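You operate a simulated robot arm through the tools that you are given. There is no shell and no other tool. Be economical: measure what you need, move in short steps, check, and stop when the job is done.

You run a simulated robot arm. Do the job below in one go: nothing can be reset, and whatever is moved stays where it is left.

TASK
Put things in order on the lead bench. At the end: the grey cell (marked "20 Ah") stands where the pink pack (marked "SILICA") stood; the brown fuse carrier (marked "63 A") stands on top of the white smoke detector; the pink pack stands where the brown fuse carrier stood; the blue padlock (marked "3") is on the brown carton (marked "PLUGS"); whatever was shut is shut again. Leave all else as you found it, and nothing knocked over.

Only the result counts: the job must be done as asked and must still hold three seconds after the hand-in. Knocking over, shifting, dropping, spilling or breaking anything else fails it.

THE ROBOT
A 7-joint arm with a two-finger parallel gripper, fixed in place. Base frame: the origin is at the foot of the arm, x ahead of it, y to its left, z up; the work surface is at about z = 0.88. Lengths are in m, angles in rad, forces in N, time in s.
With the tool pointing down near the work surface it reaches from about 0.3 to 0.7 m from the base axis. Its first joint turns from -1.152 to 1.152 rad. Payload 1.57 kg.
The tool frame sits at the grasp point between the pads (the TCP): z along the fingers, y along the line on which they close. The tips reach 0.03 m beyond it. The gripper opens to 0.11 m. The fingers are 0.024 m wide and 0.012 m thick; the gripper's body (0.048 by 0.112 m) begins 0.078 m behind the TCP.
Orientation is told as [roll, pitch, yaw] about the base's x, y, z axes, in that order, counted from this pose: with the fingers straight down and closing along the base's y, the tool's x points along the base's -x, its y along +y and its z along -z.

THE INTERFACE
- The arm moves only by the tool nudge_tool. Its argument "deltas" is a list of rows, each an object of numbers (a shift or turn left out is 0, a gripper value left out holds the last): "tx", "ty", "tz": the shift along the tool's x, y, z in units of 300 mm (1.0 is 300 mm); "rx", "ry", "rz": the turn, a rotation vector about the tool's x, y, z in units of 45 degrees (1.0 is 45 degrees); "gripper": the gripper command, from -1 (shut) to 1 (fully open), values between in proportion. In form: [{"tx": .., "ty": .., "tz": .., "rx": .., "ry": .., "rz": .., "gripper": ..}, ...]. A call has 1 to 12 rows; each row is the pose to reach, as a shift and turn from the pose commanded when the call began, along the tool's axes at that moment. A call with a number of a shift or a turn outside -1 to 1 is refused whole. A row lasts 0.2 s, in which the tool goes at most 0.05 m and 0.15 rad; a call with a longer step from one row to the next is refused whole, and so is a gripper value outside its range. A pose out of reach is approached as far as the arm can. The call stops where the force on the tool passes 40 N (or 10 N more than at its start, if that is more) or the arm is blocked; 0.2 s more then pass. The fingers move at their own pace (about 0.108 m/s each) and stop on an object; they squeeze with about 35 N. The grip force told is the motor's: it shows also when the fingers shut on nothing. Time passes only in rows, and 0.2 s behind the last, so rows that repeat a pose let the fingers close. It gives the time, the measured TCP pose, the force on the tool (base axes), the opening and the grip force at its end, in the units of the frame above (readings bear some noise).
- Cameras (640 x 400 px; columns grow to the right, rows downward): "scene" is fixed at [0.1807, -0.4159, 1.39]; the picture's right is [0.52, -0.85, 0.00], its down [-0.60, -0.37, -0.71] and it looks along [0.61, 0.37, -0.70] (base axes); focal length 341 px, centre (320, 200). "wrist" rides on the gripper at [0.07, 0.016, -0.141] in the tool frame; the picture's right is [-0.23, 0.97, 0.00], its down [-0.86, -0.20, -0.48] and it looks along [-0.47, -0.11, 0.88] (tool axes); focal length 222 px, centre (320, 200). There is no depth. A picture from a camera that has moved, and an enlarged one, comes with that camera's place and axes in the base frame and with its lens.
- camera(camera): a new picture of that camera. No time passes.
- zoom(camera, box): a new picture of the part [left, top, right, bottom] of that camera's present view, enlarged. No time passes.
- sign_off(): hands the job in; it is judged then, once.

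Work in short steps. Places have to be worked out from the pictures, the camera data and where the tool is seen: move nearer, look again, correct. Check each grasp and each placing, and mend what went wrong. You have 120 turns and 64 pictures in all, those below and enlarged ones among them. Open the gripper and draw the arm clear of the work before you hand the job in, unless the task says otherwise; then end with one line.

The tools are called after ">>>" by a JSON object that holds its "api" and its "payload". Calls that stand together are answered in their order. nudge_tool: Moves the arm, as the interface text tells. Its arguments: {"type":"object","properties":{"deltas":{"type":"array","items":{"type":"object","properties":{"tx":{"type":"number"},"ty":{"type":"number"},"tz":{"type":"number"},"rx":{"type":"number"},"ry":{"type":"number"},"rz":{"type":"number"},"gripper":{"type":"number"}}}}},"required":["deltas"]} The other tools are called the same way: camera (camera) takes a picture; zoom (camera, box) takes an enlarged picture of a part of a camera's view; sign_off () hands the job in.

At the start:

```text
t: 0.0
position: [0.3522, -0.1137, 1.1637]
ee_rot: [0.0, 0.001, 0.002]
force: [-0.3, -1.0, 0.0]
opening: 0.11
grasp_force: 0.1
```

scene: 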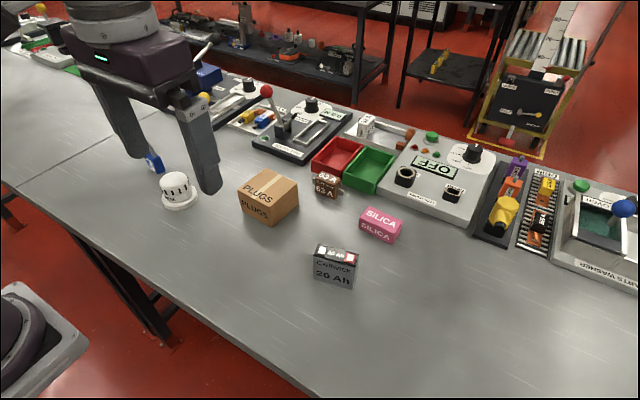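
wrist: 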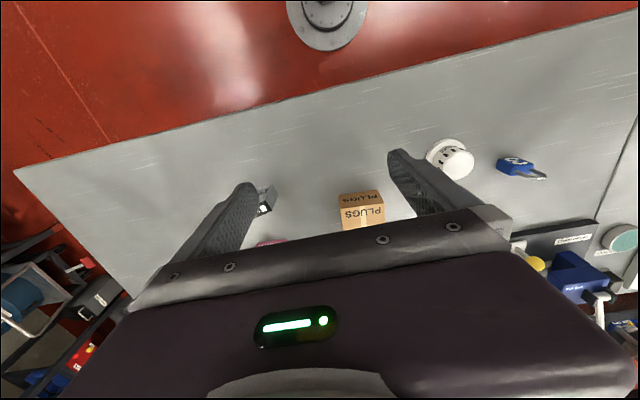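

I start by enlarging the scene view, to measure the objects.

>>> {"api": "zoom", "payload": {"camera": "scene", "box": [220, 130, 420, 300]}}

>>> {"api": "zoom", "payload": {"camera": "scene", "box": [120, 130, 280, 230]}}

```text
2.35 times, centred on (320, 215) of scene
camera zoom: at [0.1807, -0.4159, 1.39], right [0.52, -0.85, 0.0], down [-0.6, -0.37, -0.71], along [0.61, 0.37, -0.7], focal length 802 px, centre (320, 165)
```

zoom: 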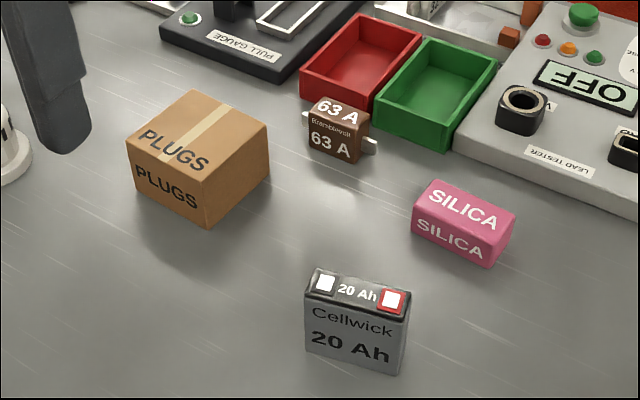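

```text
4.00 times, centred on (200, 180) of scene
camera zoom: at [0.1807, -0.4159, 1.39], right [0.52, -0.85, 0.0], down [-0.6, -0.37, -0.71], along [0.61, 0.37, -0.7], focal length 1363 px, centre (800, 280)
```

zoom: 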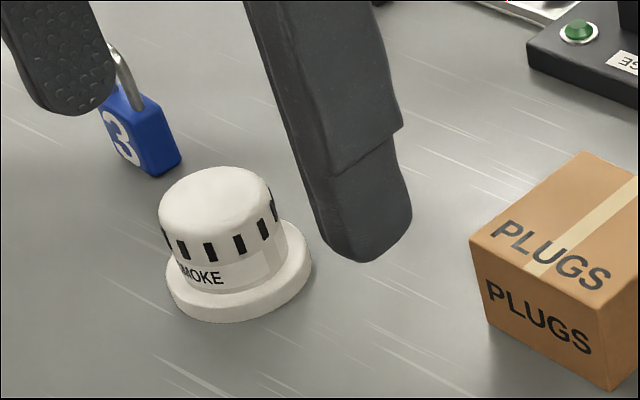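

Measured from the scene view on the table plane: cell ≈ (0.47,-0.27), pink ≈ (0.616,-0.29), fuse carrier ≈ (0.655,-0.15), carton ≈ (0.553,-0.07) with its top at 0.95, detector ≈ (0.469,0.105), padlock ≈ (0.51,0.23). I go above the carrier for a close look.

>>> {"api": "nudge_tool", "payload": {"deltas": [{"tx": -0.138, "ty": -0.015, "tz": 0.025, "gripper": 1}, {"tx": -0.276, "ty": -0.03, "tz": 0.05}, {"tx": -0.414, "ty": -0.045, "tz": 0.075}, {"tx": -0.552, "ty": -0.06, "tz": 0.1}, {"tx": -0.69, "ty": -0.075, "tz": 0.125}, {"tx": -0.827, "ty": -0.087, "tz": 0.147}, {"tx": -0.827, "ty": -0.087, "tz": 0.147}]}}

>>> {"api": "camera", "payload": {"camera": "wrist"}}

>>> {"api": "zoom", "payload": {"camera": "scene", "box": [120, 110, 280, 210]}}

```text
t: 1.6
position: [0.6005, -0.1396, 1.119]
ee_rot: [0.001, 0.002, 0.002]
force: [-0.2, 0.9, 0.6]
opening: 0.11
grasp_force: 0.1
```

```text
59 pictures are left
camera wrist: at [0.533, -0.1225, 1.2609], right [0.23, 0.97, 0.0], down [0.86, -0.2, 0.48], along [0.47, -0.11, -0.88], focal length 222 px, centre (320, 200)
```

wrist: 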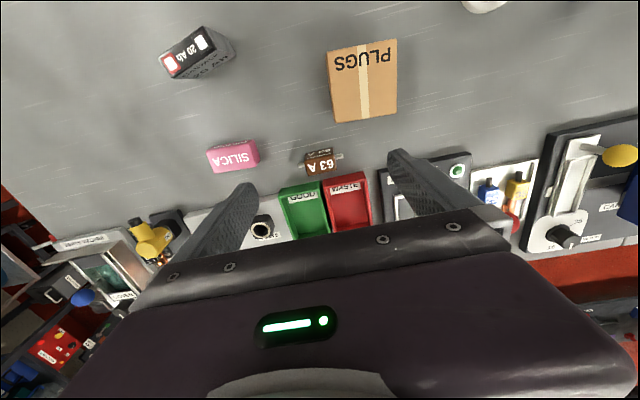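

```text
4.00 times, centred on (200, 160) of scene
camera zoom: at [0.1807, -0.4159, 1.39], right [0.52, -0.85, 0.0], down [-0.6, -0.37, -0.71], along [0.61, 0.37, -0.7], focal length 1363 px, centre (800, 360)
```

zoom: 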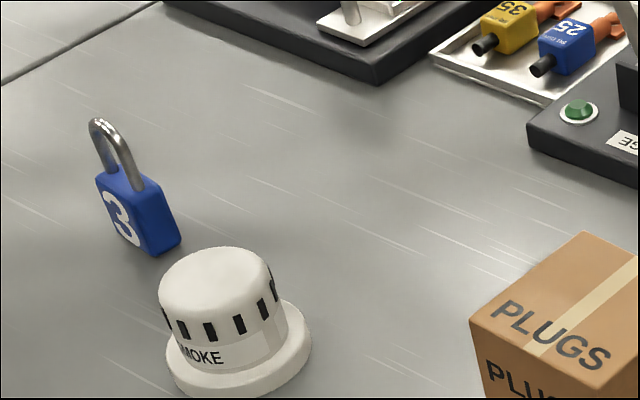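

The padlock stands upright and the detector's top looks flat. Now an enlarged wrist view of the carrier and the pink pack.

>>> {"api": "zoom", "payload": {"camera": "wrist", "box": [190, 110, 390, 235]}}

>>> {"api": "zoom", "payload": {"camera": "scene", "box": [290, 150, 370, 200]}}

```text
3.20 times, centred on (290, 172) of wrist
camera zoom: at [0.533, -0.1225, 1.2609], right [0.23, 0.97, 0.0], down [0.86, -0.2, 0.48], along [0.47, -0.11, -0.88], focal length 711 px, centre (416, 288)
```

zoom: 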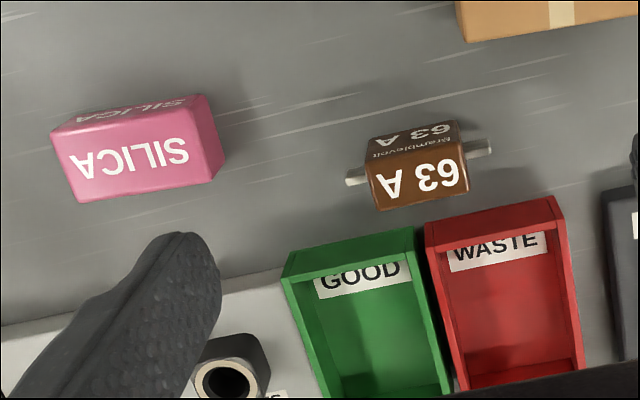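

```text
8.00 times, centred on (330, 175) of scene
camera zoom: at [0.1807, -0.4159, 1.39], right [0.52, -0.85, 0.0], down [-0.6, -0.37, -0.71], along [0.61, 0.37, -0.7], focal length 2726 px, centre (240, 400)
```

zoom: 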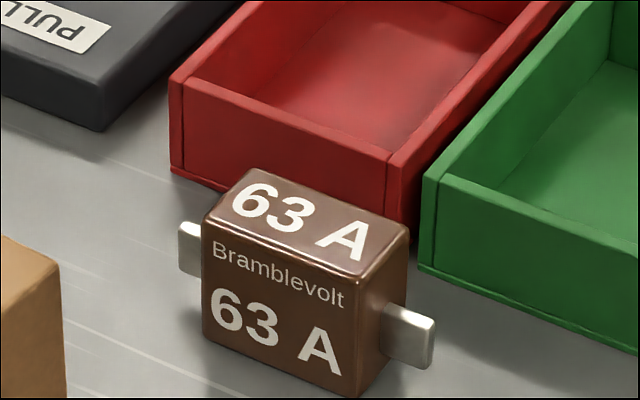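

Carrier body: about 28 mm (x) by 46 mm (y), centre (0.653,-0.149), top at 0.919, with tabs on the y sides. I turn the gripper 90° to grip along x and go down to z≈1.03.

>>> {"api": "nudge_tool", "payload": {"deltas": [{"rz": -0.182, "tx": -0.016, "ty": -0.003, "tz": 0.027}, {"rz": -0.364, "tx": -0.032, "ty": -0.006, "tz": 0.054}, {"rz": -0.546, "tx": -0.048, "ty": -0.009, "tz": 0.081}, {"rz": -0.728, "tx": -0.064, "ty": -0.012, "tz": 0.108}, {"rz": -0.91, "tx": -0.08, "ty": -0.015, "tz": 0.135}, {"rz": -1.0, "tx": -0.096, "ty": -0.018, "tz": 0.162}]}}

>>> {"api": "nudge_tool", "payload": {"deltas": [{"rz": -0.182}, {"rz": -0.364}, {"rz": -0.546}, {"rz": -0.728}, {"rz": -0.91}, {"rz": -1.0}, {"rz": -1.0, "gripper": -0.2}]}}

>>> {"api": "camera", "payload": {"camera": "wrist"}}

```text
t: 3.0
position: [0.63, -0.1454, 1.0715]
ee_rot: [0.001, 0.0, 0.787]
force: [0.6, -0.3, -0.2]
opening: 0.1102
grasp_force: 0.1
```

```text
t: 4.6
position: [0.6281, -0.1453, 1.0713]
ee_rot: [0.001, 0.0, 1.572]
force: [0.1, -0.2, -0.9]
opening: 0.0436
grasp_force: 0.0
```

```text
55 pictures are left
camera wrist: at [0.6147, -0.2141, 1.2123], right [-0.97, 0.23, 0.0], down [0.2, 0.86, 0.48], along [0.11, 0.47, -0.88], focal length 222 px, centre (320, 200)
```

wrist: 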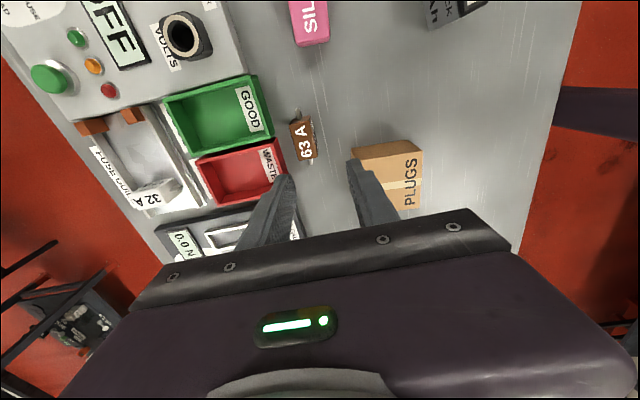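

The gripper is turned. I enlarge the view to measure the carrier again before going down.

>>> {"api": "zoom", "payload": {"camera": "wrist", "box": [240, 90, 400, 190]}}

```text
4.00 times, centred on (320, 140) of wrist
camera zoom: at [0.6147, -0.2141, 1.2123], right [-0.97, 0.23, 0.0], down [0.2, 0.86, 0.48], along [0.11, 0.47, -0.88], focal length 888 px, centre (320, 440)
```

zoom: 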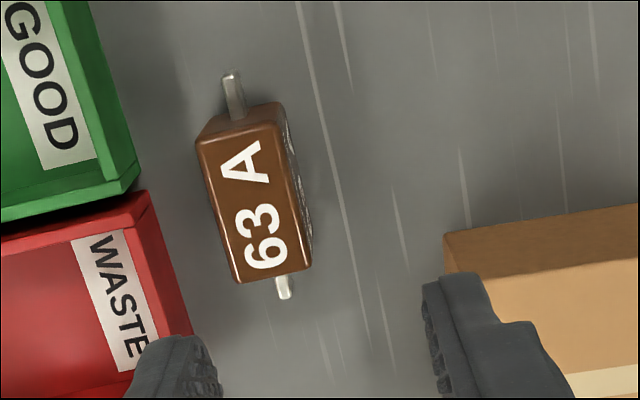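

The carrier's centre is confirmed at (0.653,-0.148). I line up with it, go down to z=0.922 and close.

>>> {"api": "nudge_tool", "payload": {"deltas": [{"ty": -0.083, "tx": 0.009, "gripper": -0.2}, {"ty": -0.083, "tx": 0.009, "tz": 0.13}, {"ty": -0.083, "tx": 0.009, "tz": 0.26}, {"ty": -0.083, "tx": 0.009, "tz": 0.35}, {"ty": -0.083, "tx": 0.009, "tz": 0.43}, {"ty": -0.083, "tx": 0.009, "tz": 0.498}, {"ty": -0.083, "tx": 0.009, "tz": 0.498}]}}

>>> {"api": "zoom", "payload": {"camera": "scene", "box": [240, 110, 400, 210]}}

```text
t: 6.2
position: [0.6553, -0.1484, 0.922]
ee_rot: [0.0, 0.001, 1.57]
force: [-0.2, -0.1, -0.5]
opening: 0.044
grasp_force: 0.1
out of reach, approached as far as the arm can: row 1
```

```text
4.00 times, centred on (320, 160) of scene
camera zoom: at [0.1807, -0.4159, 1.39], right [0.52, -0.85, 0.0], down [-0.6, -0.37, -0.71], along [0.61, 0.37, -0.7], focal length 1363 px, centre (320, 360)
```

zoom: 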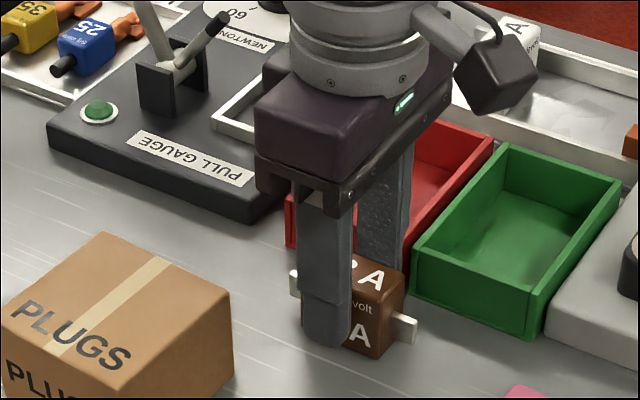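

The fingers straddle the carrier without touching it. I close and lift.

>>> {"api": "nudge_tool", "payload": {"deltas": [{"gripper": -1}, {"gripper": -1}, {"gripper": -1}, {"tz": -0.05}, {"tz": -0.2}, {"tz": -0.35}, {"tz": -0.5}]}}

>>> {"api": "camera", "payload": {"camera": "scene"}}

```text
t: 7.8
position: [0.647, -0.1474, 1.0715]
ee_rot: [0.002, 0.001, 1.568]
force: [0.1, -0.6, -1.0]
opening: 0.027
grasp_force: 35.2
out of reach, approached as far as the arm can: row 7
```

```text
52 pictures are left
```

scene: 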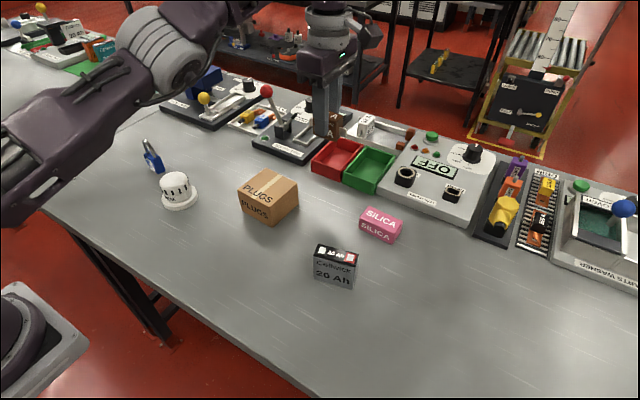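

The carrier is held (opening 0.027). I move back along x first, then left to above the detector, staying high.

>>> {"api": "nudge_tool", "payload": {"deltas": [{"ty": 0.15}, {"ty": 0.3}, {"ty": 0.45}, {"ty": 0.59}, {"ty": 0.59, "tx": -0.15}, {"ty": 0.59, "tx": -0.3}, {"ty": 0.59, "tx": -0.45}, {"ty": 0.59, "tx": -0.6}, {"ty": 0.59, "tx": -0.7}, {"ty": 0.59, "tx": -0.7}]}}

>>> {"api": "camera", "payload": {"camera": "wrist"}}

>>> {"api": "zoom", "payload": {"camera": "scene", "box": [100, 110, 260, 210]}}

```text
t: 10.0
position: [0.6483, -0.147, 1.0707]
ee_rot: [0.0, 0.0, 1.57]
force: [0.1, 0.3, -2.3]
opening: 0.027
grasp_force: 34.7
out of reach, approached as far as the arm can: row 1, 2, 3, 4, 5, 6, 7, 8, 9, 10
```

```text
51 pictures are left
camera wrist: at [0.6328, -0.2154, 1.2118], right [-0.97, 0.23, 0.0], down [0.2, 0.85, 0.48], along [0.11, 0.47, -0.88], focal length 222 px, centre (320, 200)
```

wrist: 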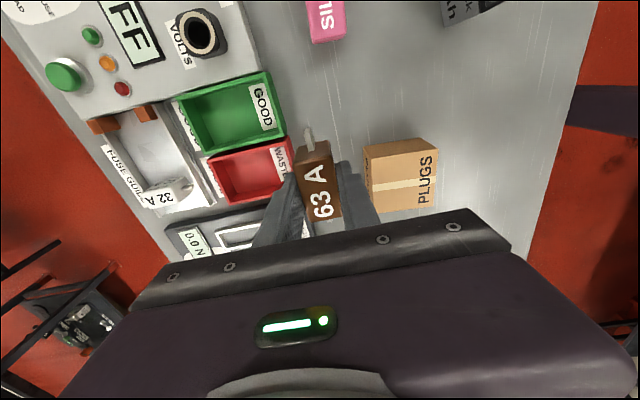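

```text
4.00 times, centred on (180, 160) of scene
camera zoom: at [0.1807, -0.4159, 1.39], right [0.52, -0.85, 0.0], down [-0.6, -0.37, -0.71], along [0.61, 0.37, -0.7], focal length 1363 px, centre (880, 360)
```

zoom: 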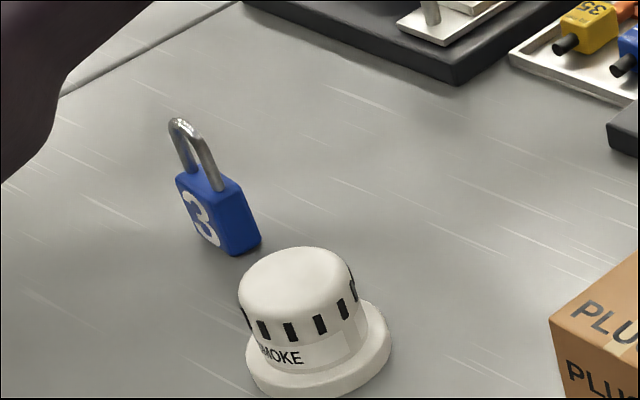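

The arm did not move; the solver seems stuck near a joint limit. I test a small move down along with a slight turn back.

>>> {"api": "nudge_tool", "payload": {"deltas": [{"tz": 0.07}]}}

```text
t: 10.4
position: [0.647, -0.1453, 1.0495]
ee_rot: [0.002, 0.001, 1.57]
force: [-0.2, 0.4, -1.4]
opening: 0.0274
grasp_force: 35.0
```

It moves again from where it stands. I try going down a little and back along x together in small steps.

>>> {"api": "nudge_tool", "payload": {"deltas": [{"tz": 0.05, "ty": 0.03}, {"tz": 0.05, "ty": 0.1}, {"tz": 0.05, "ty": 0.2}]}}

```text
t: 11.2
position: [0.5852, -0.1462, 1.0367]
ee_rot: [-0.001, 0.002, 1.571]
force: [0.4, -0.6, -1.7]
opening: 0.0273
grasp_force: 34.7
```

It is moving again. I continue back to x≈0.47, then left, at this height (the carrier's bottom at ~0.99 clears the carton's top at 0.95).

>>> {"api": "nudge_tool", "payload": {"deltas": [{"ty": 0.13}, {"ty": 0.26}, {"ty": 0.385}, {"ty": 0.385, "tx": -0.15}, {"ty": 0.385, "tx": -0.3}, {"ty": 0.385, "tx": -0.45}, {"ty": 0.385, "tx": -0.6}, {"ty": 0.385, "tx": -0.6}]}}

>>> {"api": "camera", "payload": {"camera": "wrist"}}

```text
t: 13.0
position: [0.4709, 0.0336, 1.0384]
ee_rot: [0.0, 0.0, 1.571]
force: [0.4, -0.6, -1.4]
opening: 0.0274
grasp_force: 34.3
```

```text
49 pictures are left
camera wrist: at [0.4556, -0.0345, 1.1789], right [-0.97, 0.23, 0.0], down [0.2, 0.85, 0.48], along [0.11, 0.47, -0.88], focal length 222 px, centre (320, 200)
```

wrist: 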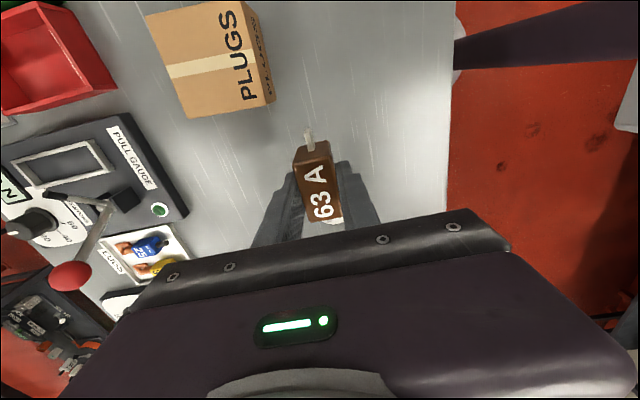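

The held carrier hides the detector. I pass beyond it to y≈0.18 so the camera can look back at it.

>>> {"api": "nudge_tool", "payload": {"deltas": [{"tx": -0.15, "tz": -0.05}, {"tx": -0.3, "tz": -0.1}, {"tx": -0.45, "tz": -0.1}, {"tx": -0.49, "tz": -0.1}, {"tx": -0.49, "tz": -0.1}]}}

>>> {"api": "camera", "payload": {"camera": "wrist"}}

>>> {"api": "zoom", "payload": {"camera": "wrist", "box": [240, 60, 400, 160]}}

```text
t: 14.2
position: [0.4713, 0.1794, 1.0673]
ee_rot: [0.001, 0.001, 1.571]
force: [0.6, 0.3, -1.8]
opening: 0.0273
grasp_force: 35.1
```

```text
48 pictures are left
camera wrist: at [0.4568, 0.1122, 1.2088], right [-0.97, 0.23, 0.0], down [0.2, 0.85, 0.48], along [0.11, 0.47, -0.88], focal length 222 px, centre (320, 200)
```

wrist: 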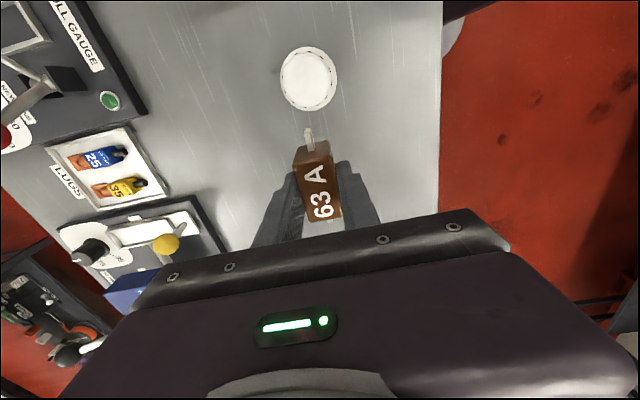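

```text
4.00 times, centred on (320, 110) of wrist
camera zoom: at [0.4568, 0.1122, 1.2088], right [-0.97, 0.23, 0.0], down [0.2, 0.85, 0.48], along [0.11, 0.47, -0.88], focal length 888 px, centre (320, 560)
```

zoom: 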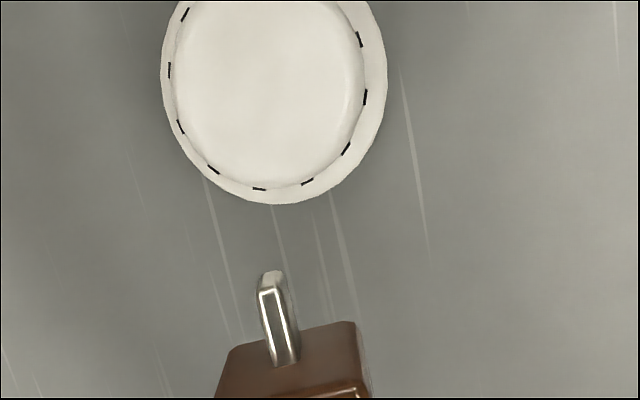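

Detector top centre ≈ (0.469,0.107), height ≈ 0.935–0.945; the carrier's bottom is 0.042 below the TCP. I go above it, to TCP z≈0.995, and look from the side.

>>> {"api": "nudge_tool", "payload": {"deltas": [{"tx": 0.12, "ty": 0.005}, {"tx": 0.24, "ty": 0.005}, {"tx": 0.24, "ty": 0.005, "tz": 0.12}, {"tx": 0.24, "ty": 0.005, "tz": 0.24}, {"tx": 0.24, "ty": 0.005, "tz": 0.24}]}}

>>> {"api": "zoom", "payload": {"camera": "scene", "box": [130, 130, 226, 190]}}

```text
t: 15.4
position: [0.4689, 0.1087, 0.9962]
ee_rot: [0.0, -0.001, 1.572]
force: [-0.5, -0.1, -1.2]
opening: 0.0273
grasp_force: 34.8
```

```text
6.67 times, centred on (178, 160) of scene
camera zoom: at [0.1807, -0.4159, 1.39], right [0.52, -0.85, 0.0], down [-0.6, -0.37, -0.71], along [0.61, 0.37, -0.7], focal length 2271 px, centre (1267, 467)
```

zoom: 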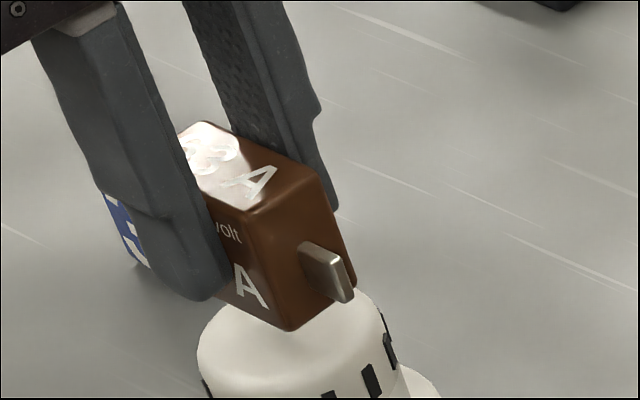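

The carrier is over the detector and needs roughly 1–2 cm more. I go down in small steps and watch the force.

>>> {"api": "nudge_tool", "payload": {"deltas": [{"tz": 0.02}, {"tz": 0.035}, {"tz": 0.035}]}}

>>> {"api": "zoom", "payload": {"camera": "scene", "box": [130, 140, 226, 200]}}

```text
t: 16.2
position: [0.4684, 0.1099, 0.9849]
ee_rot: [0.0, -0.002, 1.571]
force: [-0.3, 0.5, -0.3]
opening: 0.0272
grasp_force: 34.9
```

```text
6.67 times, centred on (178, 170) of scene
camera zoom: at [0.1807, -0.4159, 1.39], right [0.52, -0.85, 0.0], down [-0.6, -0.37, -0.71], along [0.61, 0.37, -0.7], focal length 2271 px, centre (1267, 400)
```

zoom: 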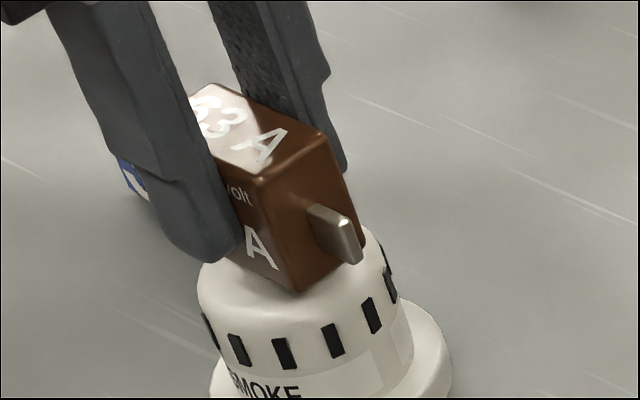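

Nearly touching, and well centred. I go on in 2–3 mm steps.

>>> {"api": "nudge_tool", "payload": {"deltas": [{"tz": 0.008}, {"tz": 0.008}]}}

>>> {"api": "nudge_tool", "payload": {"deltas": [{"tz": 0.008}, {"tz": 0.008}]}}

>>> {"api": "nudge_tool", "payload": {"deltas": [{"tz": 0.006}, {"tz": 0.006}]}}

```text
t: 16.8
position: [0.4684, 0.1107, 0.9849]
ee_rot: [0.001, -0.001, 1.57]
force: [-0.5, 0.2, -0.9]
opening: 0.0274
grasp_force: 34.9
```

```text
t: 17.4
position: [0.4686, 0.1088, 0.9804]
ee_rot: [0.001, 0.001, 1.57]
force: [0.1, 0.4, -2.2]
opening: 0.0273
grasp_force: 34.7
```

```text
t: 18.0
position: [0.4694, 0.1086, 0.9785]
ee_rot: [-0.001, 0.0, 1.571]
force: [-0.3, -0.9, -1.0]
opening: 0.0275
grasp_force: 35.1
```

>>> {"api": "nudge_tool", "payload": {"deltas": [{"tz": 0.006}, {"tz": 0.006}]}}

>>> {"api": "nudge_tool", "payload": {"deltas": [{"tz": 0.006}, {"tz": 0.006}]}}

>>> {"api": "zoom", "payload": {"camera": "scene", "box": [130, 140, 226, 200]}}

```text
t: 18.6
position: [0.4686, 0.11, 0.9776]
ee_rot: [-0.001, -0.001, 1.571]
force: [-1.6, 0.4, 11.0]
opening: 0.0271
grasp_force: 34.8
```

```text
t: 19.1
position: [0.4704, 0.1095, 0.9766]
ee_rot: [-0.007, 0.0, 1.573]
force: [-1.9, -0.7, 12.6]
opening: 0.0273
grasp_force: 34.6
stopped in row 2: the force on the tool passed its limit (the readings are from after the stop); the commanded pose is now the measured one
```

```text
6.67 times, centred on (178, 170) of scene
camera zoom: at [0.1805, -0.416, 1.3901], right [0.52, -0.85, 0.0], down [-0.6, -0.37, -0.71], along [0.61, 0.37, -0.7], focal length 2271 px, centre (1267, 400)
```

zoom: 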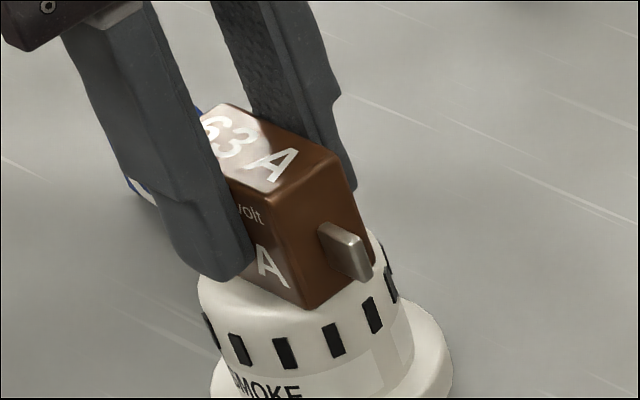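

In contact and sitting level. I release and go straight up.

>>> {"api": "nudge_tool", "payload": {"deltas": [{"tz": -0.004}, {"tz": -0.004, "gripper": -0.1}, {"tz": -0.004, "gripper": -0.1}, {"tz": -0.1, "gripper": -0.1}, {"tz": -0.25}, {"tz": -0.4}]}}

>>> {"api": "zoom", "payload": {"camera": "scene", "box": [110, 120, 238, 200]}}

>>> {"api": "camera", "payload": {"camera": "wrist"}}

```text
t: 20.5
position: [0.4692, 0.1087, 1.0974]
ee_rot: [-0.003, 0.0, 1.571]
force: [-0.5, -0.6, 0.5]
opening: 0.0496
grasp_force: 0.1
```

```text
5.00 times, centred on (174, 160) of scene
camera zoom: at [0.1807, -0.4159, 1.39], right [0.52, -0.85, 0.0], down [-0.6, -0.37, -0.71], along [0.61, 0.37, -0.7], focal length 1704 px, centre (1050, 400)
```

zoom: 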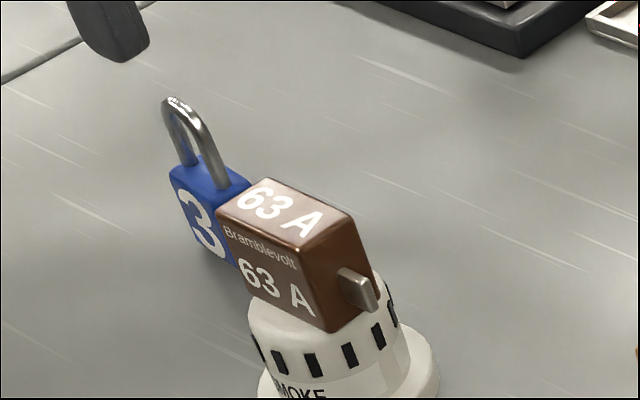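

```text
42 pictures are left
camera wrist: at [0.4537, 0.0411, 1.2387], right [-0.97, 0.23, 0.0], down [0.2, 0.86, 0.48], along [0.11, 0.47, -0.88], focal length 222 px, centre (320, 200)
```

wrist: 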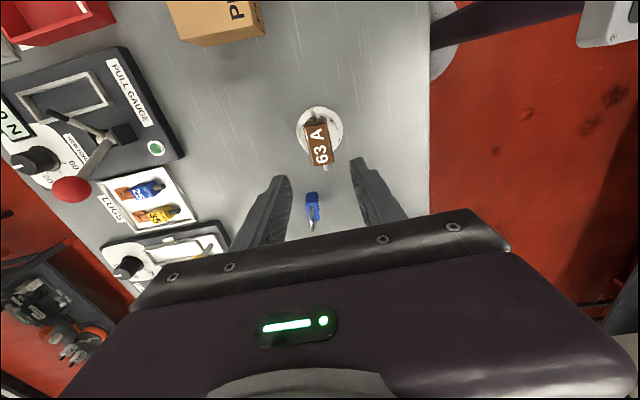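

The carrier rests on the detector. The padlock is close by, so I do it next and enlarge it to measure its orientation.

>>> {"api": "zoom", "payload": {"camera": "wrist", "box": [270, 100, 366, 240]}}

>>> {"api": "zoom", "payload": {"camera": "scene", "box": [130, 130, 178, 180]}}

```text
2.86 times, centred on (318, 170) of wrist
camera zoom: at [0.4537, 0.0411, 1.2387], right [-0.97, 0.23, 0.0], down [0.2, 0.86, 0.48], along [0.11, 0.47, -0.88], focal length 635 px, centre (326, 286)
```

zoom: 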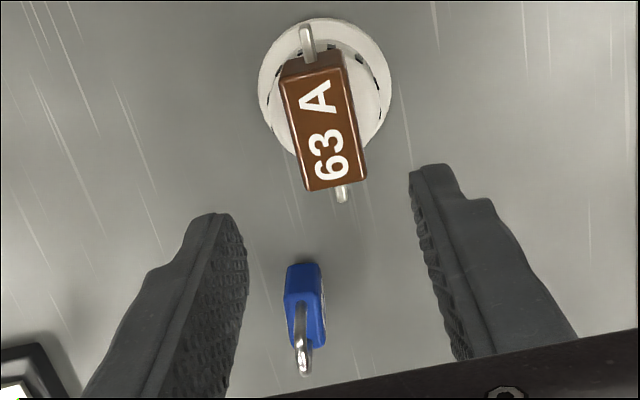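

```text
8.00 times, centred on (154, 155) of scene
camera zoom: at [0.1807, -0.4159, 1.39], right [0.52, -0.85, 0.0], down [-0.6, -0.37, -0.71], along [0.61, 0.37, -0.7], focal length 2726 px, centre (1648, 560)
```

zoom: 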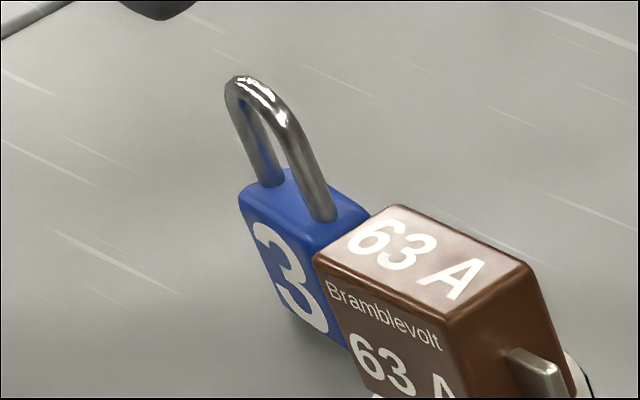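

Padlock: body about 19 × 35 × 44 mm, centre ≈ (0.511,0.230), yaw ≈ -10°, shackle up to about 0.96. I move above it with the gripper turned to match.

>>> {"api": "nudge_tool", "payload": {"deltas": [{"tx": -0.13, "ty": -0.046, "rz": 0.1}, {"tx": -0.26, "ty": -0.092, "rz": 0.233}, {"tx": -0.404, "ty": -0.139, "rz": 0.233}, {"tx": -0.404, "ty": -0.139, "rz": 0.233, "tz": 0.12}, {"tx": -0.404, "ty": -0.139, "rz": 0.233, "tz": 0.22}, {"tx": -0.404, "ty": -0.139, "rz": 0.233, "tz": 0.22}]}}

>>> {"api": "zoom", "payload": {"camera": "wrist", "box": [240, 100, 400, 220]}}

```text
t: 21.9
position: [0.5109, 0.2314, 1.0314]
ee_rot: [-0.004, 0.0, 1.388]
force: [-0.4, 0.0, 0.5]
opening: 0.0493
grasp_force: 0.1
```

```text
3.33 times, centred on (320, 160) of wrist
camera zoom: at [0.4831, 0.1667, 1.1717], right [-0.92, 0.4, 0.0], down [0.35, 0.8, 0.48], along [0.19, 0.44, -0.88], focal length 740 px, centre (320, 333)
```

zoom: 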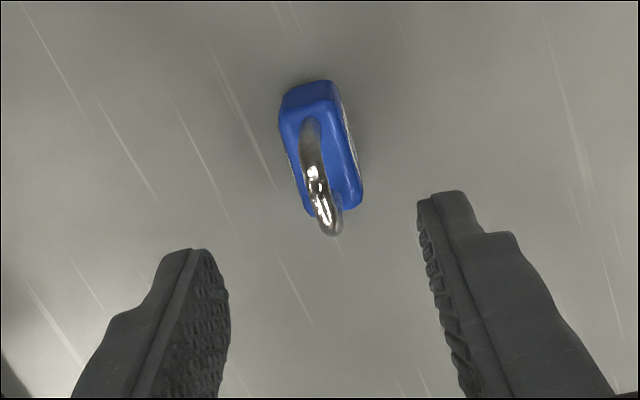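

The padlock is confirmed at (0.509,0.229), yaw ≈ -7°. I correct, go down to z=0.915, close, and lift.

>>> {"api": "nudge_tool", "payload": {"deltas": [{"tx": 0.008, "ty": 0.005, "rz": -0.06}, {"tx": 0.008, "ty": 0.005, "rz": -0.06, "tz": 0.13}, {"tx": 0.008, "ty": 0.005, "rz": -0.06, "tz": 0.26}, {"tx": 0.008, "ty": 0.005, "rz": -0.06, "tz": 0.33}, {"tx": 0.008, "ty": 0.005, "rz": -0.06, "tz": 0.385}, {"tx": 0.008, "ty": 0.005, "rz": -0.06, "tz": 0.385}, {"tx": 0.008, "ty": 0.005, "rz": -0.06, "tz": 0.385, "gripper": -1}, {"tx": 0.008, "ty": 0.005, "rz": -0.06, "tz": 0.385}, {"tx": 0.008, "ty": 0.005, "rz": -0.06, "tz": 0.385}]}}

>>> {"api": "nudge_tool", "payload": {"deltas": [{"tz": -0.05}, {"tz": -0.15}, {"tz": -0.3}, {"tz": -0.45}]}}

>>> {"api": "camera", "payload": {"camera": "scene"}}

```text
t: 23.9
position: [0.5097, 0.2284, 0.9146]
ee_rot: [-0.003, -0.001, 1.435]
force: [-0.3, 0.6, -0.1]
opening: 0.0216
grasp_force: 34.9
```

```text
t: 24.9
position: [0.5096, 0.2287, 1.051]
ee_rot: [-0.001, 0.0, 1.436]
force: [0.0, -0.8, -1.2]
opening: 0.0214
grasp_force: 34.8
```

```text
38 pictures are left
```

scene: 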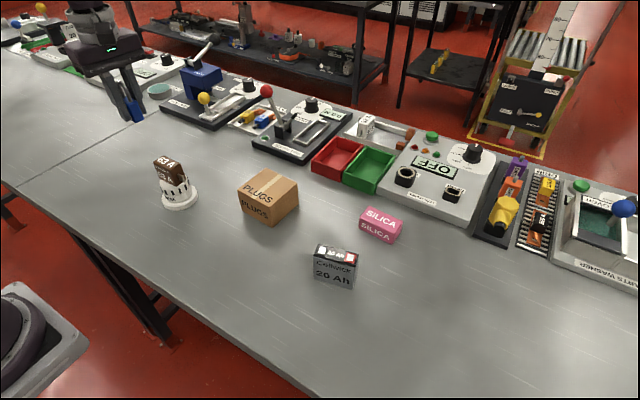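

The padlock is held. I move toward the carton, stopping short at y≈0 to measure its top.

>>> {"api": "nudge_tool", "payload": {"deltas": [{"tx": 0.14, "ty": -0.049}, {"tx": 0.28, "ty": -0.098}, {"tx": 0.42, "ty": -0.147}, {"tx": 0.56, "ty": -0.196}, {"tx": 0.7, "ty": -0.245}, {"tx": 0.737, "ty": -0.245}, {"tx": 0.737, "ty": -0.245}]}}

>>> {"api": "zoom", "payload": {"camera": "wrist", "box": [200, 20, 440, 220]}}

```text
t: 26.5
position: [0.5519, -0.0017, 1.0506]
ee_rot: [-0.003, 0.0, 1.437]
force: [0.1, -0.6, -1.3]
opening: 0.0216
grasp_force: 34.6
```

```text
2.00 times, centred on (320, 120) of wrist
camera zoom: at [0.5276, -0.0665, 1.1921], right [-0.93, 0.36, 0.0], down [0.31, 0.82, 0.48], along [0.17, 0.45, -0.88], focal length 444 px, centre (320, 360)
```

zoom: 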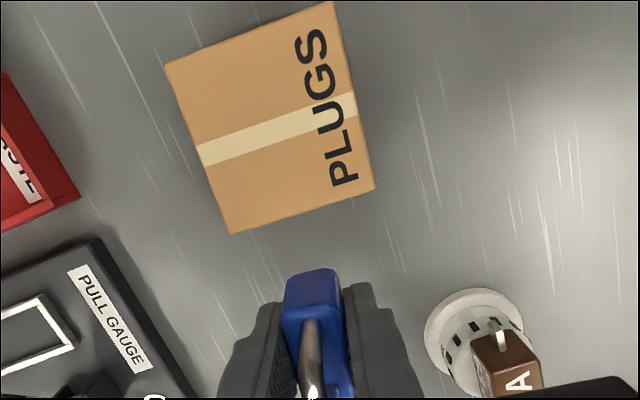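

Carton top centre ≈ (0.549,-0.068). I go above it and down to about 1.5 cm over contact.

>>> {"api": "nudge_tool", "payload": {"deltas": [{"tx": 0.11, "ty": -0.01}, {"tx": 0.219, "ty": -0.02}, {"tx": 0.219, "ty": -0.02, "tz": 0.08}, {"tx": 0.219, "ty": -0.02, "tz": 0.165}, {"tx": 0.219, "ty": -0.02, "tz": 0.165}]}}

>>> {"api": "zoom", "payload": {"camera": "scene", "box": [200, 130, 328, 230]}}

```text
t: 27.7
position: [0.5503, -0.0663, 1.0007]
ee_rot: [-0.004, -0.001, 1.437]
force: [-0.1, 0.2, -0.5]
opening: 0.0212
grasp_force: 34.3
```

```text
4.00 times, centred on (264, 180) of scene
camera zoom: at [0.1807, -0.4159, 1.39], right [0.52, -0.85, 0.0], down [-0.6, -0.37, -0.71], along [0.61, 0.37, -0.7], focal length 1363 px, centre (544, 280)
```

zoom: 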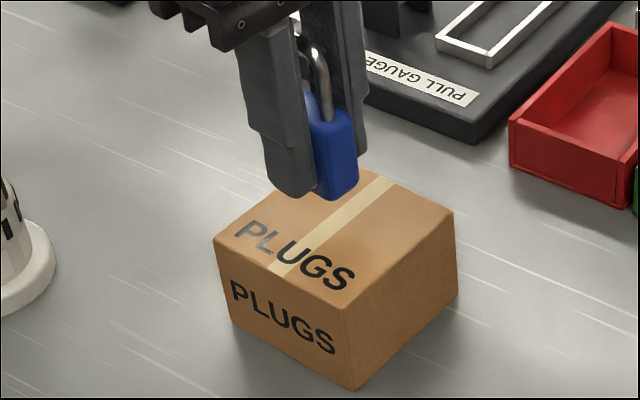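

>>> {"api": "nudge_tool", "payload": {"deltas": [{"tz": 0.015}, {"tz": 0.027}, {"tz": 0.027}]}}

>>> {"api": "nudge_tool", "payload": {"deltas": [{"tz": 0.008}, {"tz": 0.008}]}}

>>> {"api": "nudge_tool", "payload": {"deltas": [{"tz": 0.006}, {"tz": 0.006}]}}

```text
t: 28.5
position: [0.5493, -0.0656, 0.9929]
ee_rot: [-0.004, 0.001, 1.437]
force: [-0.7, -0.3, -1.4]
opening: 0.0214
grasp_force: 34.5
```

```text
t: 29.1
position: [0.551, -0.0664, 0.9912]
ee_rot: [-0.002, 0.001, 1.436]
force: [0.1, 0.0, -0.9]
opening: 0.0214
grasp_force: 34.5
```

```text
t: 29.7
position: [0.5493, -0.066, 0.9896]
ee_rot: [-0.003, 0.001, 1.436]
force: [0.2, 0.7, -0.9]
opening: 0.0213
grasp_force: 34.2
```

No contact yet; I continue in 1.5–2 mm steps.

>>> {"api": "nudge_tool", "payload": {"deltas": [{"tz": 0.006}, {"tz": 0.006}]}}

>>> {"api": "nudge_tool", "payload": {"deltas": [{"tz": 0.005}, {"tz": 0.005}]}}

```text
t: 30.3
position: [0.5502, -0.0665, 0.9878]
ee_rot: [-0.004, -0.001, 1.437]
force: [1.5, 0.0, -1.2]
opening: 0.0213
grasp_force: 34.1
```

```text
t: 30.9
position: [0.5492, -0.0666, 0.9856]
ee_rot: [-0.006, 0.001, 1.438]
force: [0.3, 0.4, -0.9]
opening: 0.0212
grasp_force: 34.9
```

>>> {"api": "nudge_tool", "payload": {"deltas": [{"tz": 0.005}, {"tz": 0.005}]}}

>>> {"api": "zoom", "payload": {"camera": "scene", "box": [216, 140, 312, 200]}}

```text
t: 31.5
position: [0.5491, -0.0651, 0.984]
ee_rot: [-0.002, 0.0, 1.436]
force: [-0.5, 0.0, -1.1]
opening: 0.021
grasp_force: 34.8
```

```text
6.67 times, centred on (264, 170) of scene
camera zoom: at [0.1807, -0.4159, 1.39], right [0.52, -0.85, 0.0], down [-0.6, -0.37, -0.71], along [0.61, 0.37, -0.7], focal length 2271 px, centre (693, 400)
```

zoom: 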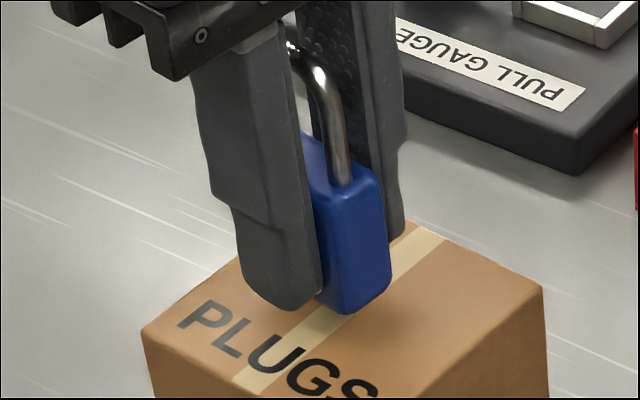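

>>> {"api": "nudge_tool", "payload": {"deltas": [{"tz": 0.006}, {"tz": 0.006}]}}

>>> {"api": "nudge_tool", "payload": {"deltas": [{"tz": 0.006}, {"tz": 0.006}]}}

```text
t: 32.1
position: [0.5497, -0.0663, 0.9813]
ee_rot: [-0.004, -0.001, 1.436]
force: [0.5, 0.4, -0.9]
opening: 0.0212
grasp_force: 35.1
```

```text
t: 32.7
position: [0.5492, -0.0673, 0.9801]
ee_rot: [-0.004, 0.0, 1.437]
force: [0.0, -0.7, -1.2]
opening: 0.0213
grasp_force: 34.4
```

>>> {"api": "nudge_tool", "payload": {"deltas": [{"tz": 0.006}, {"tz": 0.006}]}}

>>> {"api": "nudge_tool", "payload": {"deltas": [{"tz": 0.006}, {"tz": 0.006}]}}

>>> {"api": "zoom", "payload": {"camera": "scene", "box": [216, 140, 312, 200]}}

```text
t: 33.3
position: [0.5506, -0.0654, 0.9775]
ee_rot: [-0.004, 0.002, 1.436]
force: [0.2, -0.2, -0.3]
opening: 0.0215
grasp_force: 34.6
```

```text
t: 33.9
position: [0.5499, -0.0663, 0.9762]
ee_rot: [-0.003, 0.001, 1.437]
force: [1.1, 0.2, -0.2]
opening: 0.0214
grasp_force: 34.3
```

```text
6.67 times, centred on (264, 170) of scene
camera zoom: at [0.1807, -0.4159, 1.39], right [0.52, -0.85, 0.0], down [-0.6, -0.37, -0.71], along [0.61, 0.37, -0.7], focal length 2271 px, centre (693, 400)
```

zoom: 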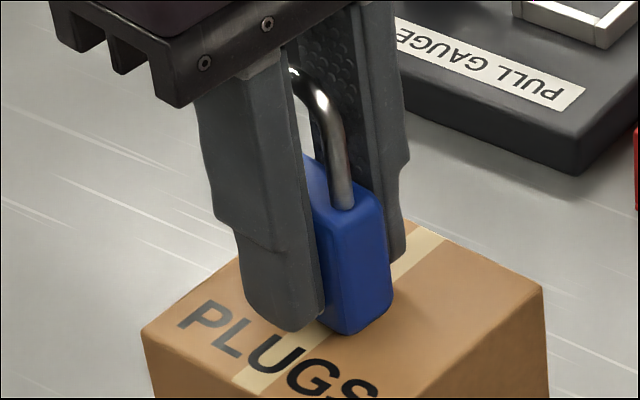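

Still free, and the padlock's bottom reads about 0.945. I continue down in small steps.

>>> {"api": "nudge_tool", "payload": {"deltas": [{"tz": 0.006}, {"tz": 0.006}]}}

>>> {"api": "nudge_tool", "payload": {"deltas": [{"tz": 0.006}, {"tz": 0.006}]}}

>>> {"api": "nudge_tool", "payload": {"deltas": [{"tz": 0.005}, {"tz": 0.005}]}}

```text
t: 34.5
position: [0.5497, -0.0664, 0.975]
ee_rot: [-0.006, -0.001, 1.437]
force: [-5.1, 0.2, 23.4]
opening: 0.0214
grasp_force: 34.1
```

```text
t: 35.1
position: [0.5497, -0.0666, 0.9732]
ee_rot: [-0.007, 0.0, 1.436]
force: [-2.6, -1.5, 24.5]
opening: 0.0213
grasp_force: 34.5
```

```text
t: 35.7
position: [0.5509, -0.0659, 0.9713]
ee_rot: [-0.005, 0.0, 1.437]
force: [0.5, -0.9, 24.4]
opening: 0.0216
grasp_force: 34.8
```

Contact: 24 N upward. I ease off slightly, release, and go up.

>>> {"api": "nudge_tool", "payload": {"deltas": [{"tz": -0.008}, {"tz": -0.008, "gripper": -0.2}, {"tz": -0.008}, {"tz": -0.12}, {"tz": -0.27}, {"tz": -0.42}, {"tz": -0.42}]}}

>>> {"api": "zoom", "payload": {"camera": "scene", "box": [200, 130, 328, 230]}}

```text
t: 37.3
position: [0.5498, -0.0655, 1.0974]
ee_rot: [-0.002, -0.001, 1.436]
force: [0.1, 0.6, -0.8]
opening: 0.0441
grasp_force: 0.0
```

```text
4.00 times, centred on (264, 180) of scene
camera zoom: at [0.1807, -0.4159, 1.39], right [0.52, -0.85, 0.0], down [-0.6, -0.37, -0.71], along [0.61, 0.37, -0.7], focal length 1363 px, centre (544, 280)
```

zoom: 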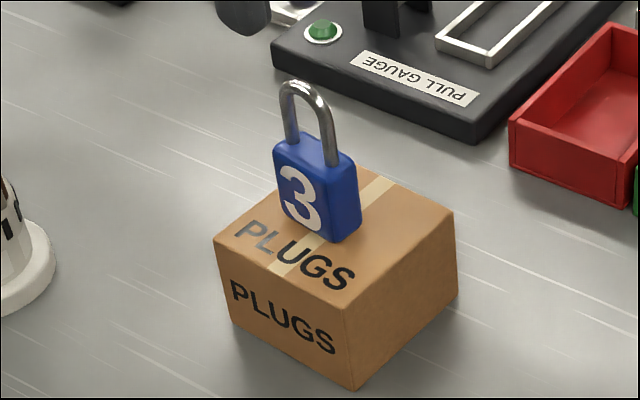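

The padlock stands on the carton. Next I move over the pink pack for a fresh look, staying high past the shackle.

>>> {"api": "nudge_tool", "payload": {"deltas": [{"tx": 0.12, "ty": -0.03, "rz": -0.1}, {"tx": 0.24, "ty": -0.1, "rz": -0.17}, {"tx": 0.38, "ty": -0.17, "rz": -0.17}, {"tx": 0.51, "ty": -0.24, "rz": -0.17}, {"tx": 0.64, "ty": -0.296, "rz": -0.17}, {"tx": 0.64, "ty": -0.296, "rz": -0.17, "tz": 0.13}, {"tx": 0.64, "ty": -0.296, "rz": -0.17, "tz": 0.15}]}}

>>> {"api": "camera", "payload": {"camera": "wrist"}}

>>> {"api": "zoom", "payload": {"camera": "wrist", "box": [220, 50, 420, 175]}}

```text
t: 38.9
position: [0.6097, -0.2689, 1.0517]
ee_rot: [-0.005, 0.0, 1.57]
force: [0.5, 0.0, 0.0]
opening: 0.044
grasp_force: 0.1
out of reach, approached as far as the arm can: row 5, 6
```

```text
32 pictures are left
camera wrist: at [0.5945, -0.338, 1.1934], right [-0.97, 0.23, 0.0], down [0.2, 0.85, 0.48], along [0.11, 0.47, -0.88], focal length 222 px, centre (320, 200)
```

wrist: 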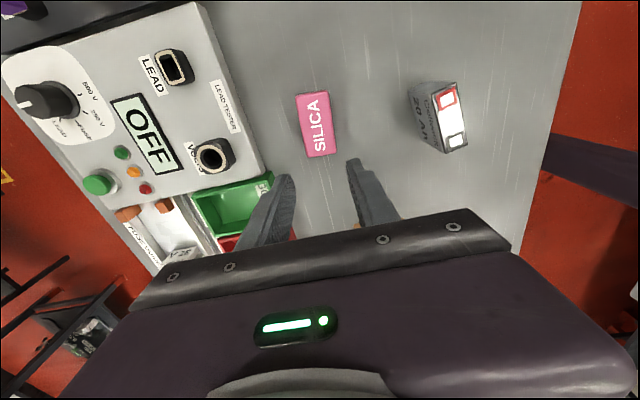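

```text
3.20 times, centred on (320, 112) of wrist
camera zoom: at [0.5945, -0.338, 1.1934], right [-0.97, 0.23, 0.0], down [0.2, 0.85, 0.48], along [0.11, 0.47, -0.88], focal length 711 px, centre (320, 480)
```

zoom: 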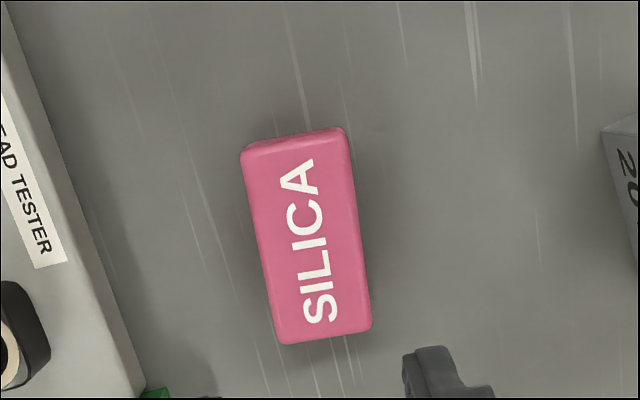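

Pink pack: centre (0.610,-0.2885), about 38 × 71 mm, yaw ≈ -4.5°. I open to 70 mm, line up, go down to z≈0.915 and grip.

>>> {"api": "nudge_tool", "payload": {"deltas": [{"tx": 0.065, "rz": 0.1, "gripper": 0.27}, {"tx": 0.065, "rz": 0.1, "tz": 0.1}, {"tx": 0.065, "rz": 0.1, "tz": 0.22}, {"tx": 0.065, "rz": 0.1, "tz": 0.33}, {"tx": 0.065, "rz": 0.1, "tz": 0.41}, {"tx": 0.065, "rz": 0.1, "tz": 0.455}, {"tx": 0.065, "rz": 0.1, "tz": 0.455}]}}

>>> {"api": "zoom", "payload": {"camera": "scene", "box": [310, 160, 470, 260]}}

```text
t: 40.5
position: [0.6122, -0.2883, 0.9152]
ee_rot: [-0.004, -0.001, 1.49]
force: [0.0, -0.6, -0.6]
opening: 0.0698
grasp_force: 0.1
out of reach, approached as far as the arm can: row 1, 2
```

```text
4.00 times, centred on (390, 210) of scene
camera zoom: at [0.1807, -0.4159, 1.39], right [0.52, -0.85, 0.0], down [-0.6, -0.37, -0.71], along [0.61, 0.37, -0.7], focal length 1363 px, centre (40, 160)
```

zoom: 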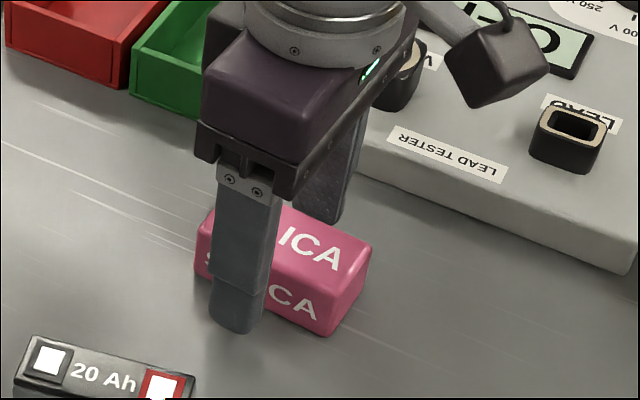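

Aligned. I grip and lift to about z=1.0.

>>> {"api": "nudge_tool", "payload": {"deltas": [{"gripper": -1}, {"gripper": -1}, {"gripper": -1}, {"tz": -0.04}, {"tz": -0.15}, {"tz": -0.23}]}}

>>> {"api": "zoom", "payload": {"camera": "scene", "box": [230, 110, 470, 260]}}

```text
t: 41.9
position: [0.6105, -0.2866, 0.9856]
ee_rot: [-0.004, 0.002, 1.492]
force: [-0.9, -0.4, -2.0]
opening: 0.0391
grasp_force: 34.8
```

```text
2.67 times, centred on (350, 185) of scene
camera zoom: at [0.1807, -0.4159, 1.39], right [0.52, -0.85, 0.0], down [-0.6, -0.37, -0.71], along [0.61, 0.37, -0.7], focal length 908 px, centre (240, 240)
```

zoom: 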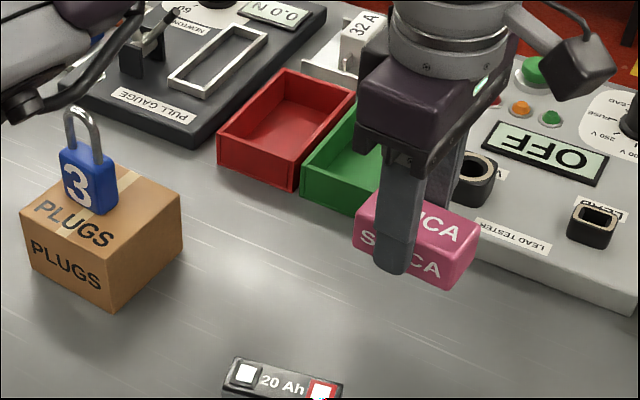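

Held (39 mm). I move to above the carrier's old spot at this height, then check the clearance to the trays and the padlock.

>>> {"api": "nudge_tool", "payload": {"deltas": [{"tx": -0.12, "ty": -0.025, "rz": -0.075}, {"tx": -0.24, "ty": -0.05, "rz": -0.075}, {"tx": -0.36, "ty": -0.075, "rz": -0.075}, {"tx": -0.471, "ty": -0.098, "rz": -0.075}, {"tx": -0.471, "ty": -0.098, "rz": -0.075}]}}

>>> {"api": "camera", "payload": {"camera": "scene"}}

>>> {"api": "zoom", "payload": {"camera": "wrist", "box": [200, 80, 400, 240]}}

```text
t: 43.1
position: [0.6522, -0.1496, 0.9856]
ee_rot: [-0.004, 0.001, 1.549]
force: [0.3, -0.5, -0.8]
opening: 0.0391
grasp_force: 34.8
```

```text
28 pictures are left
```

scene: 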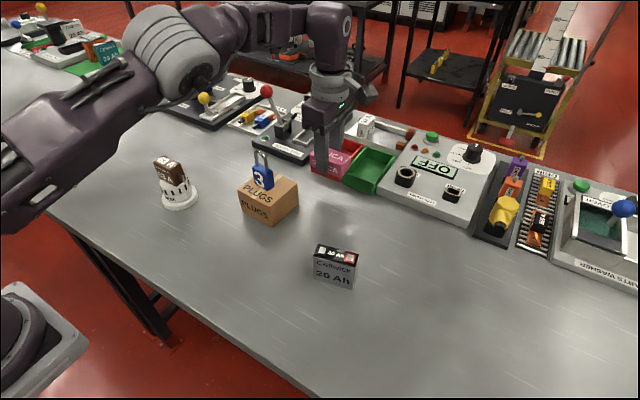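

```text
2.50 times, centred on (300, 160) of wrist
camera zoom: at [0.6357, -0.2176, 1.1264], right [-0.97, 0.25, 0.0], down [0.22, 0.85, 0.48], along [0.12, 0.46, -0.88], focal length 555 px, centre (370, 300)
```

zoom: 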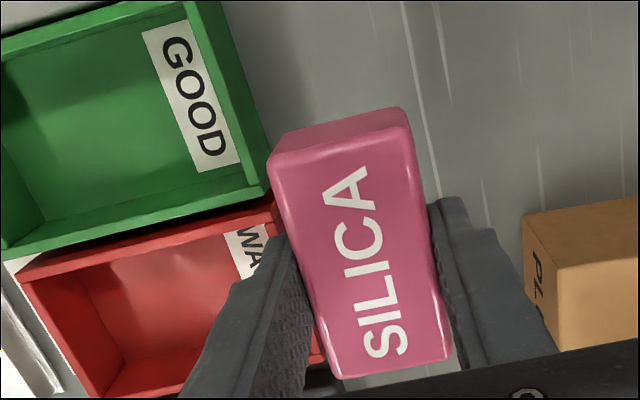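

The arm is well clear of the padlock, and the tray rim at x≈0.69 leaves ~6 mm past the finger. I go down to just above the table.

>>> {"api": "nudge_tool", "payload": {"deltas": [{"tz": 0.08}, {"tz": 0.15}, {"tz": 0.21}, {"tz": 0.225}, {"tz": 0.225}]}}

>>> {"api": "nudge_tool", "payload": {"deltas": [{"tz": 0.006}, {"tz": 0.006}]}}

```text
t: 44.3
position: [0.6526, -0.1485, 0.9189]
ee_rot: [-0.006, -0.001, 1.55]
force: [0.1, 0.4, -1.4]
opening: 0.0391
grasp_force: 35.2
```

```text
t: 44.9
position: [0.6524, -0.1501, 0.9165]
ee_rot: [-0.005, 0.0, 1.55]
force: [0.6, -0.4, -0.5]
opening: 0.0389
grasp_force: 35.3
```

>>> {"api": "nudge_tool", "payload": {"deltas": [{"tz": 0.005}, {"tz": 0.005}]}}

>>> {"api": "nudge_tool", "payload": {"deltas": [{"tz": 0.004}, {"tz": 0.004}]}}

```text
t: 45.5
position: [0.6531, -0.1491, 0.9154]
ee_rot: [-0.005, 0.001, 1.55]
force: [-1.2, 1.2, 12.5]
opening: 0.0391
grasp_force: 34.9
```

```text
t: 46.1
position: [0.6523, -0.1508, 0.9147]
ee_rot: [-0.008, 0.001, 1.549]
force: [-1.6, 1.1, 25.8]
opening: 0.0391
grasp_force: 34.9
```

Contact. I open only to 47 mm so as not to touch the tray, then rise slowly.

>>> {"api": "nudge_tool", "payload": {"deltas": [{"tz": -0.004, "gripper": -0.15}, {"tz": -0.004}, {"tz": -0.06}, {"tz": -0.14}, {"tz": -0.25}, {"tz": -0.25}]}}

>>> {"api": "zoom", "payload": {"camera": "scene", "box": [230, 120, 390, 220]}}

```text
t: 47.5
position: [0.653, -0.1488, 0.9881]
ee_rot: [-0.002, -0.001, 1.55]
force: [-0.1, -0.9, -0.8]
opening: 0.0467
grasp_force: 0.0
```

```text
4.00 times, centred on (310, 170) of scene
camera zoom: at [0.1807, -0.4159, 1.39], right [0.52, -0.85, 0.0], down [-0.6, -0.37, -0.71], along [0.61, 0.37, -0.7], focal length 1363 px, centre (360, 320)
```

zoom: 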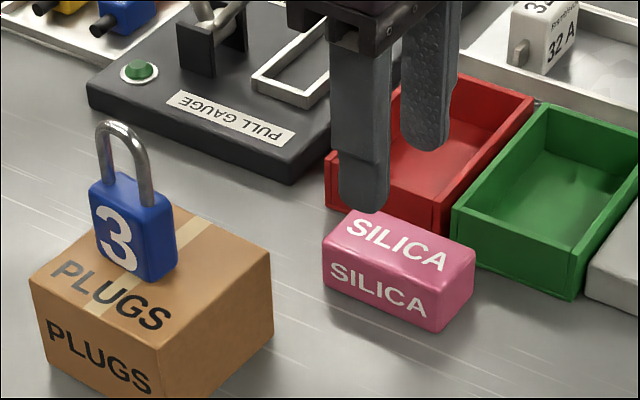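

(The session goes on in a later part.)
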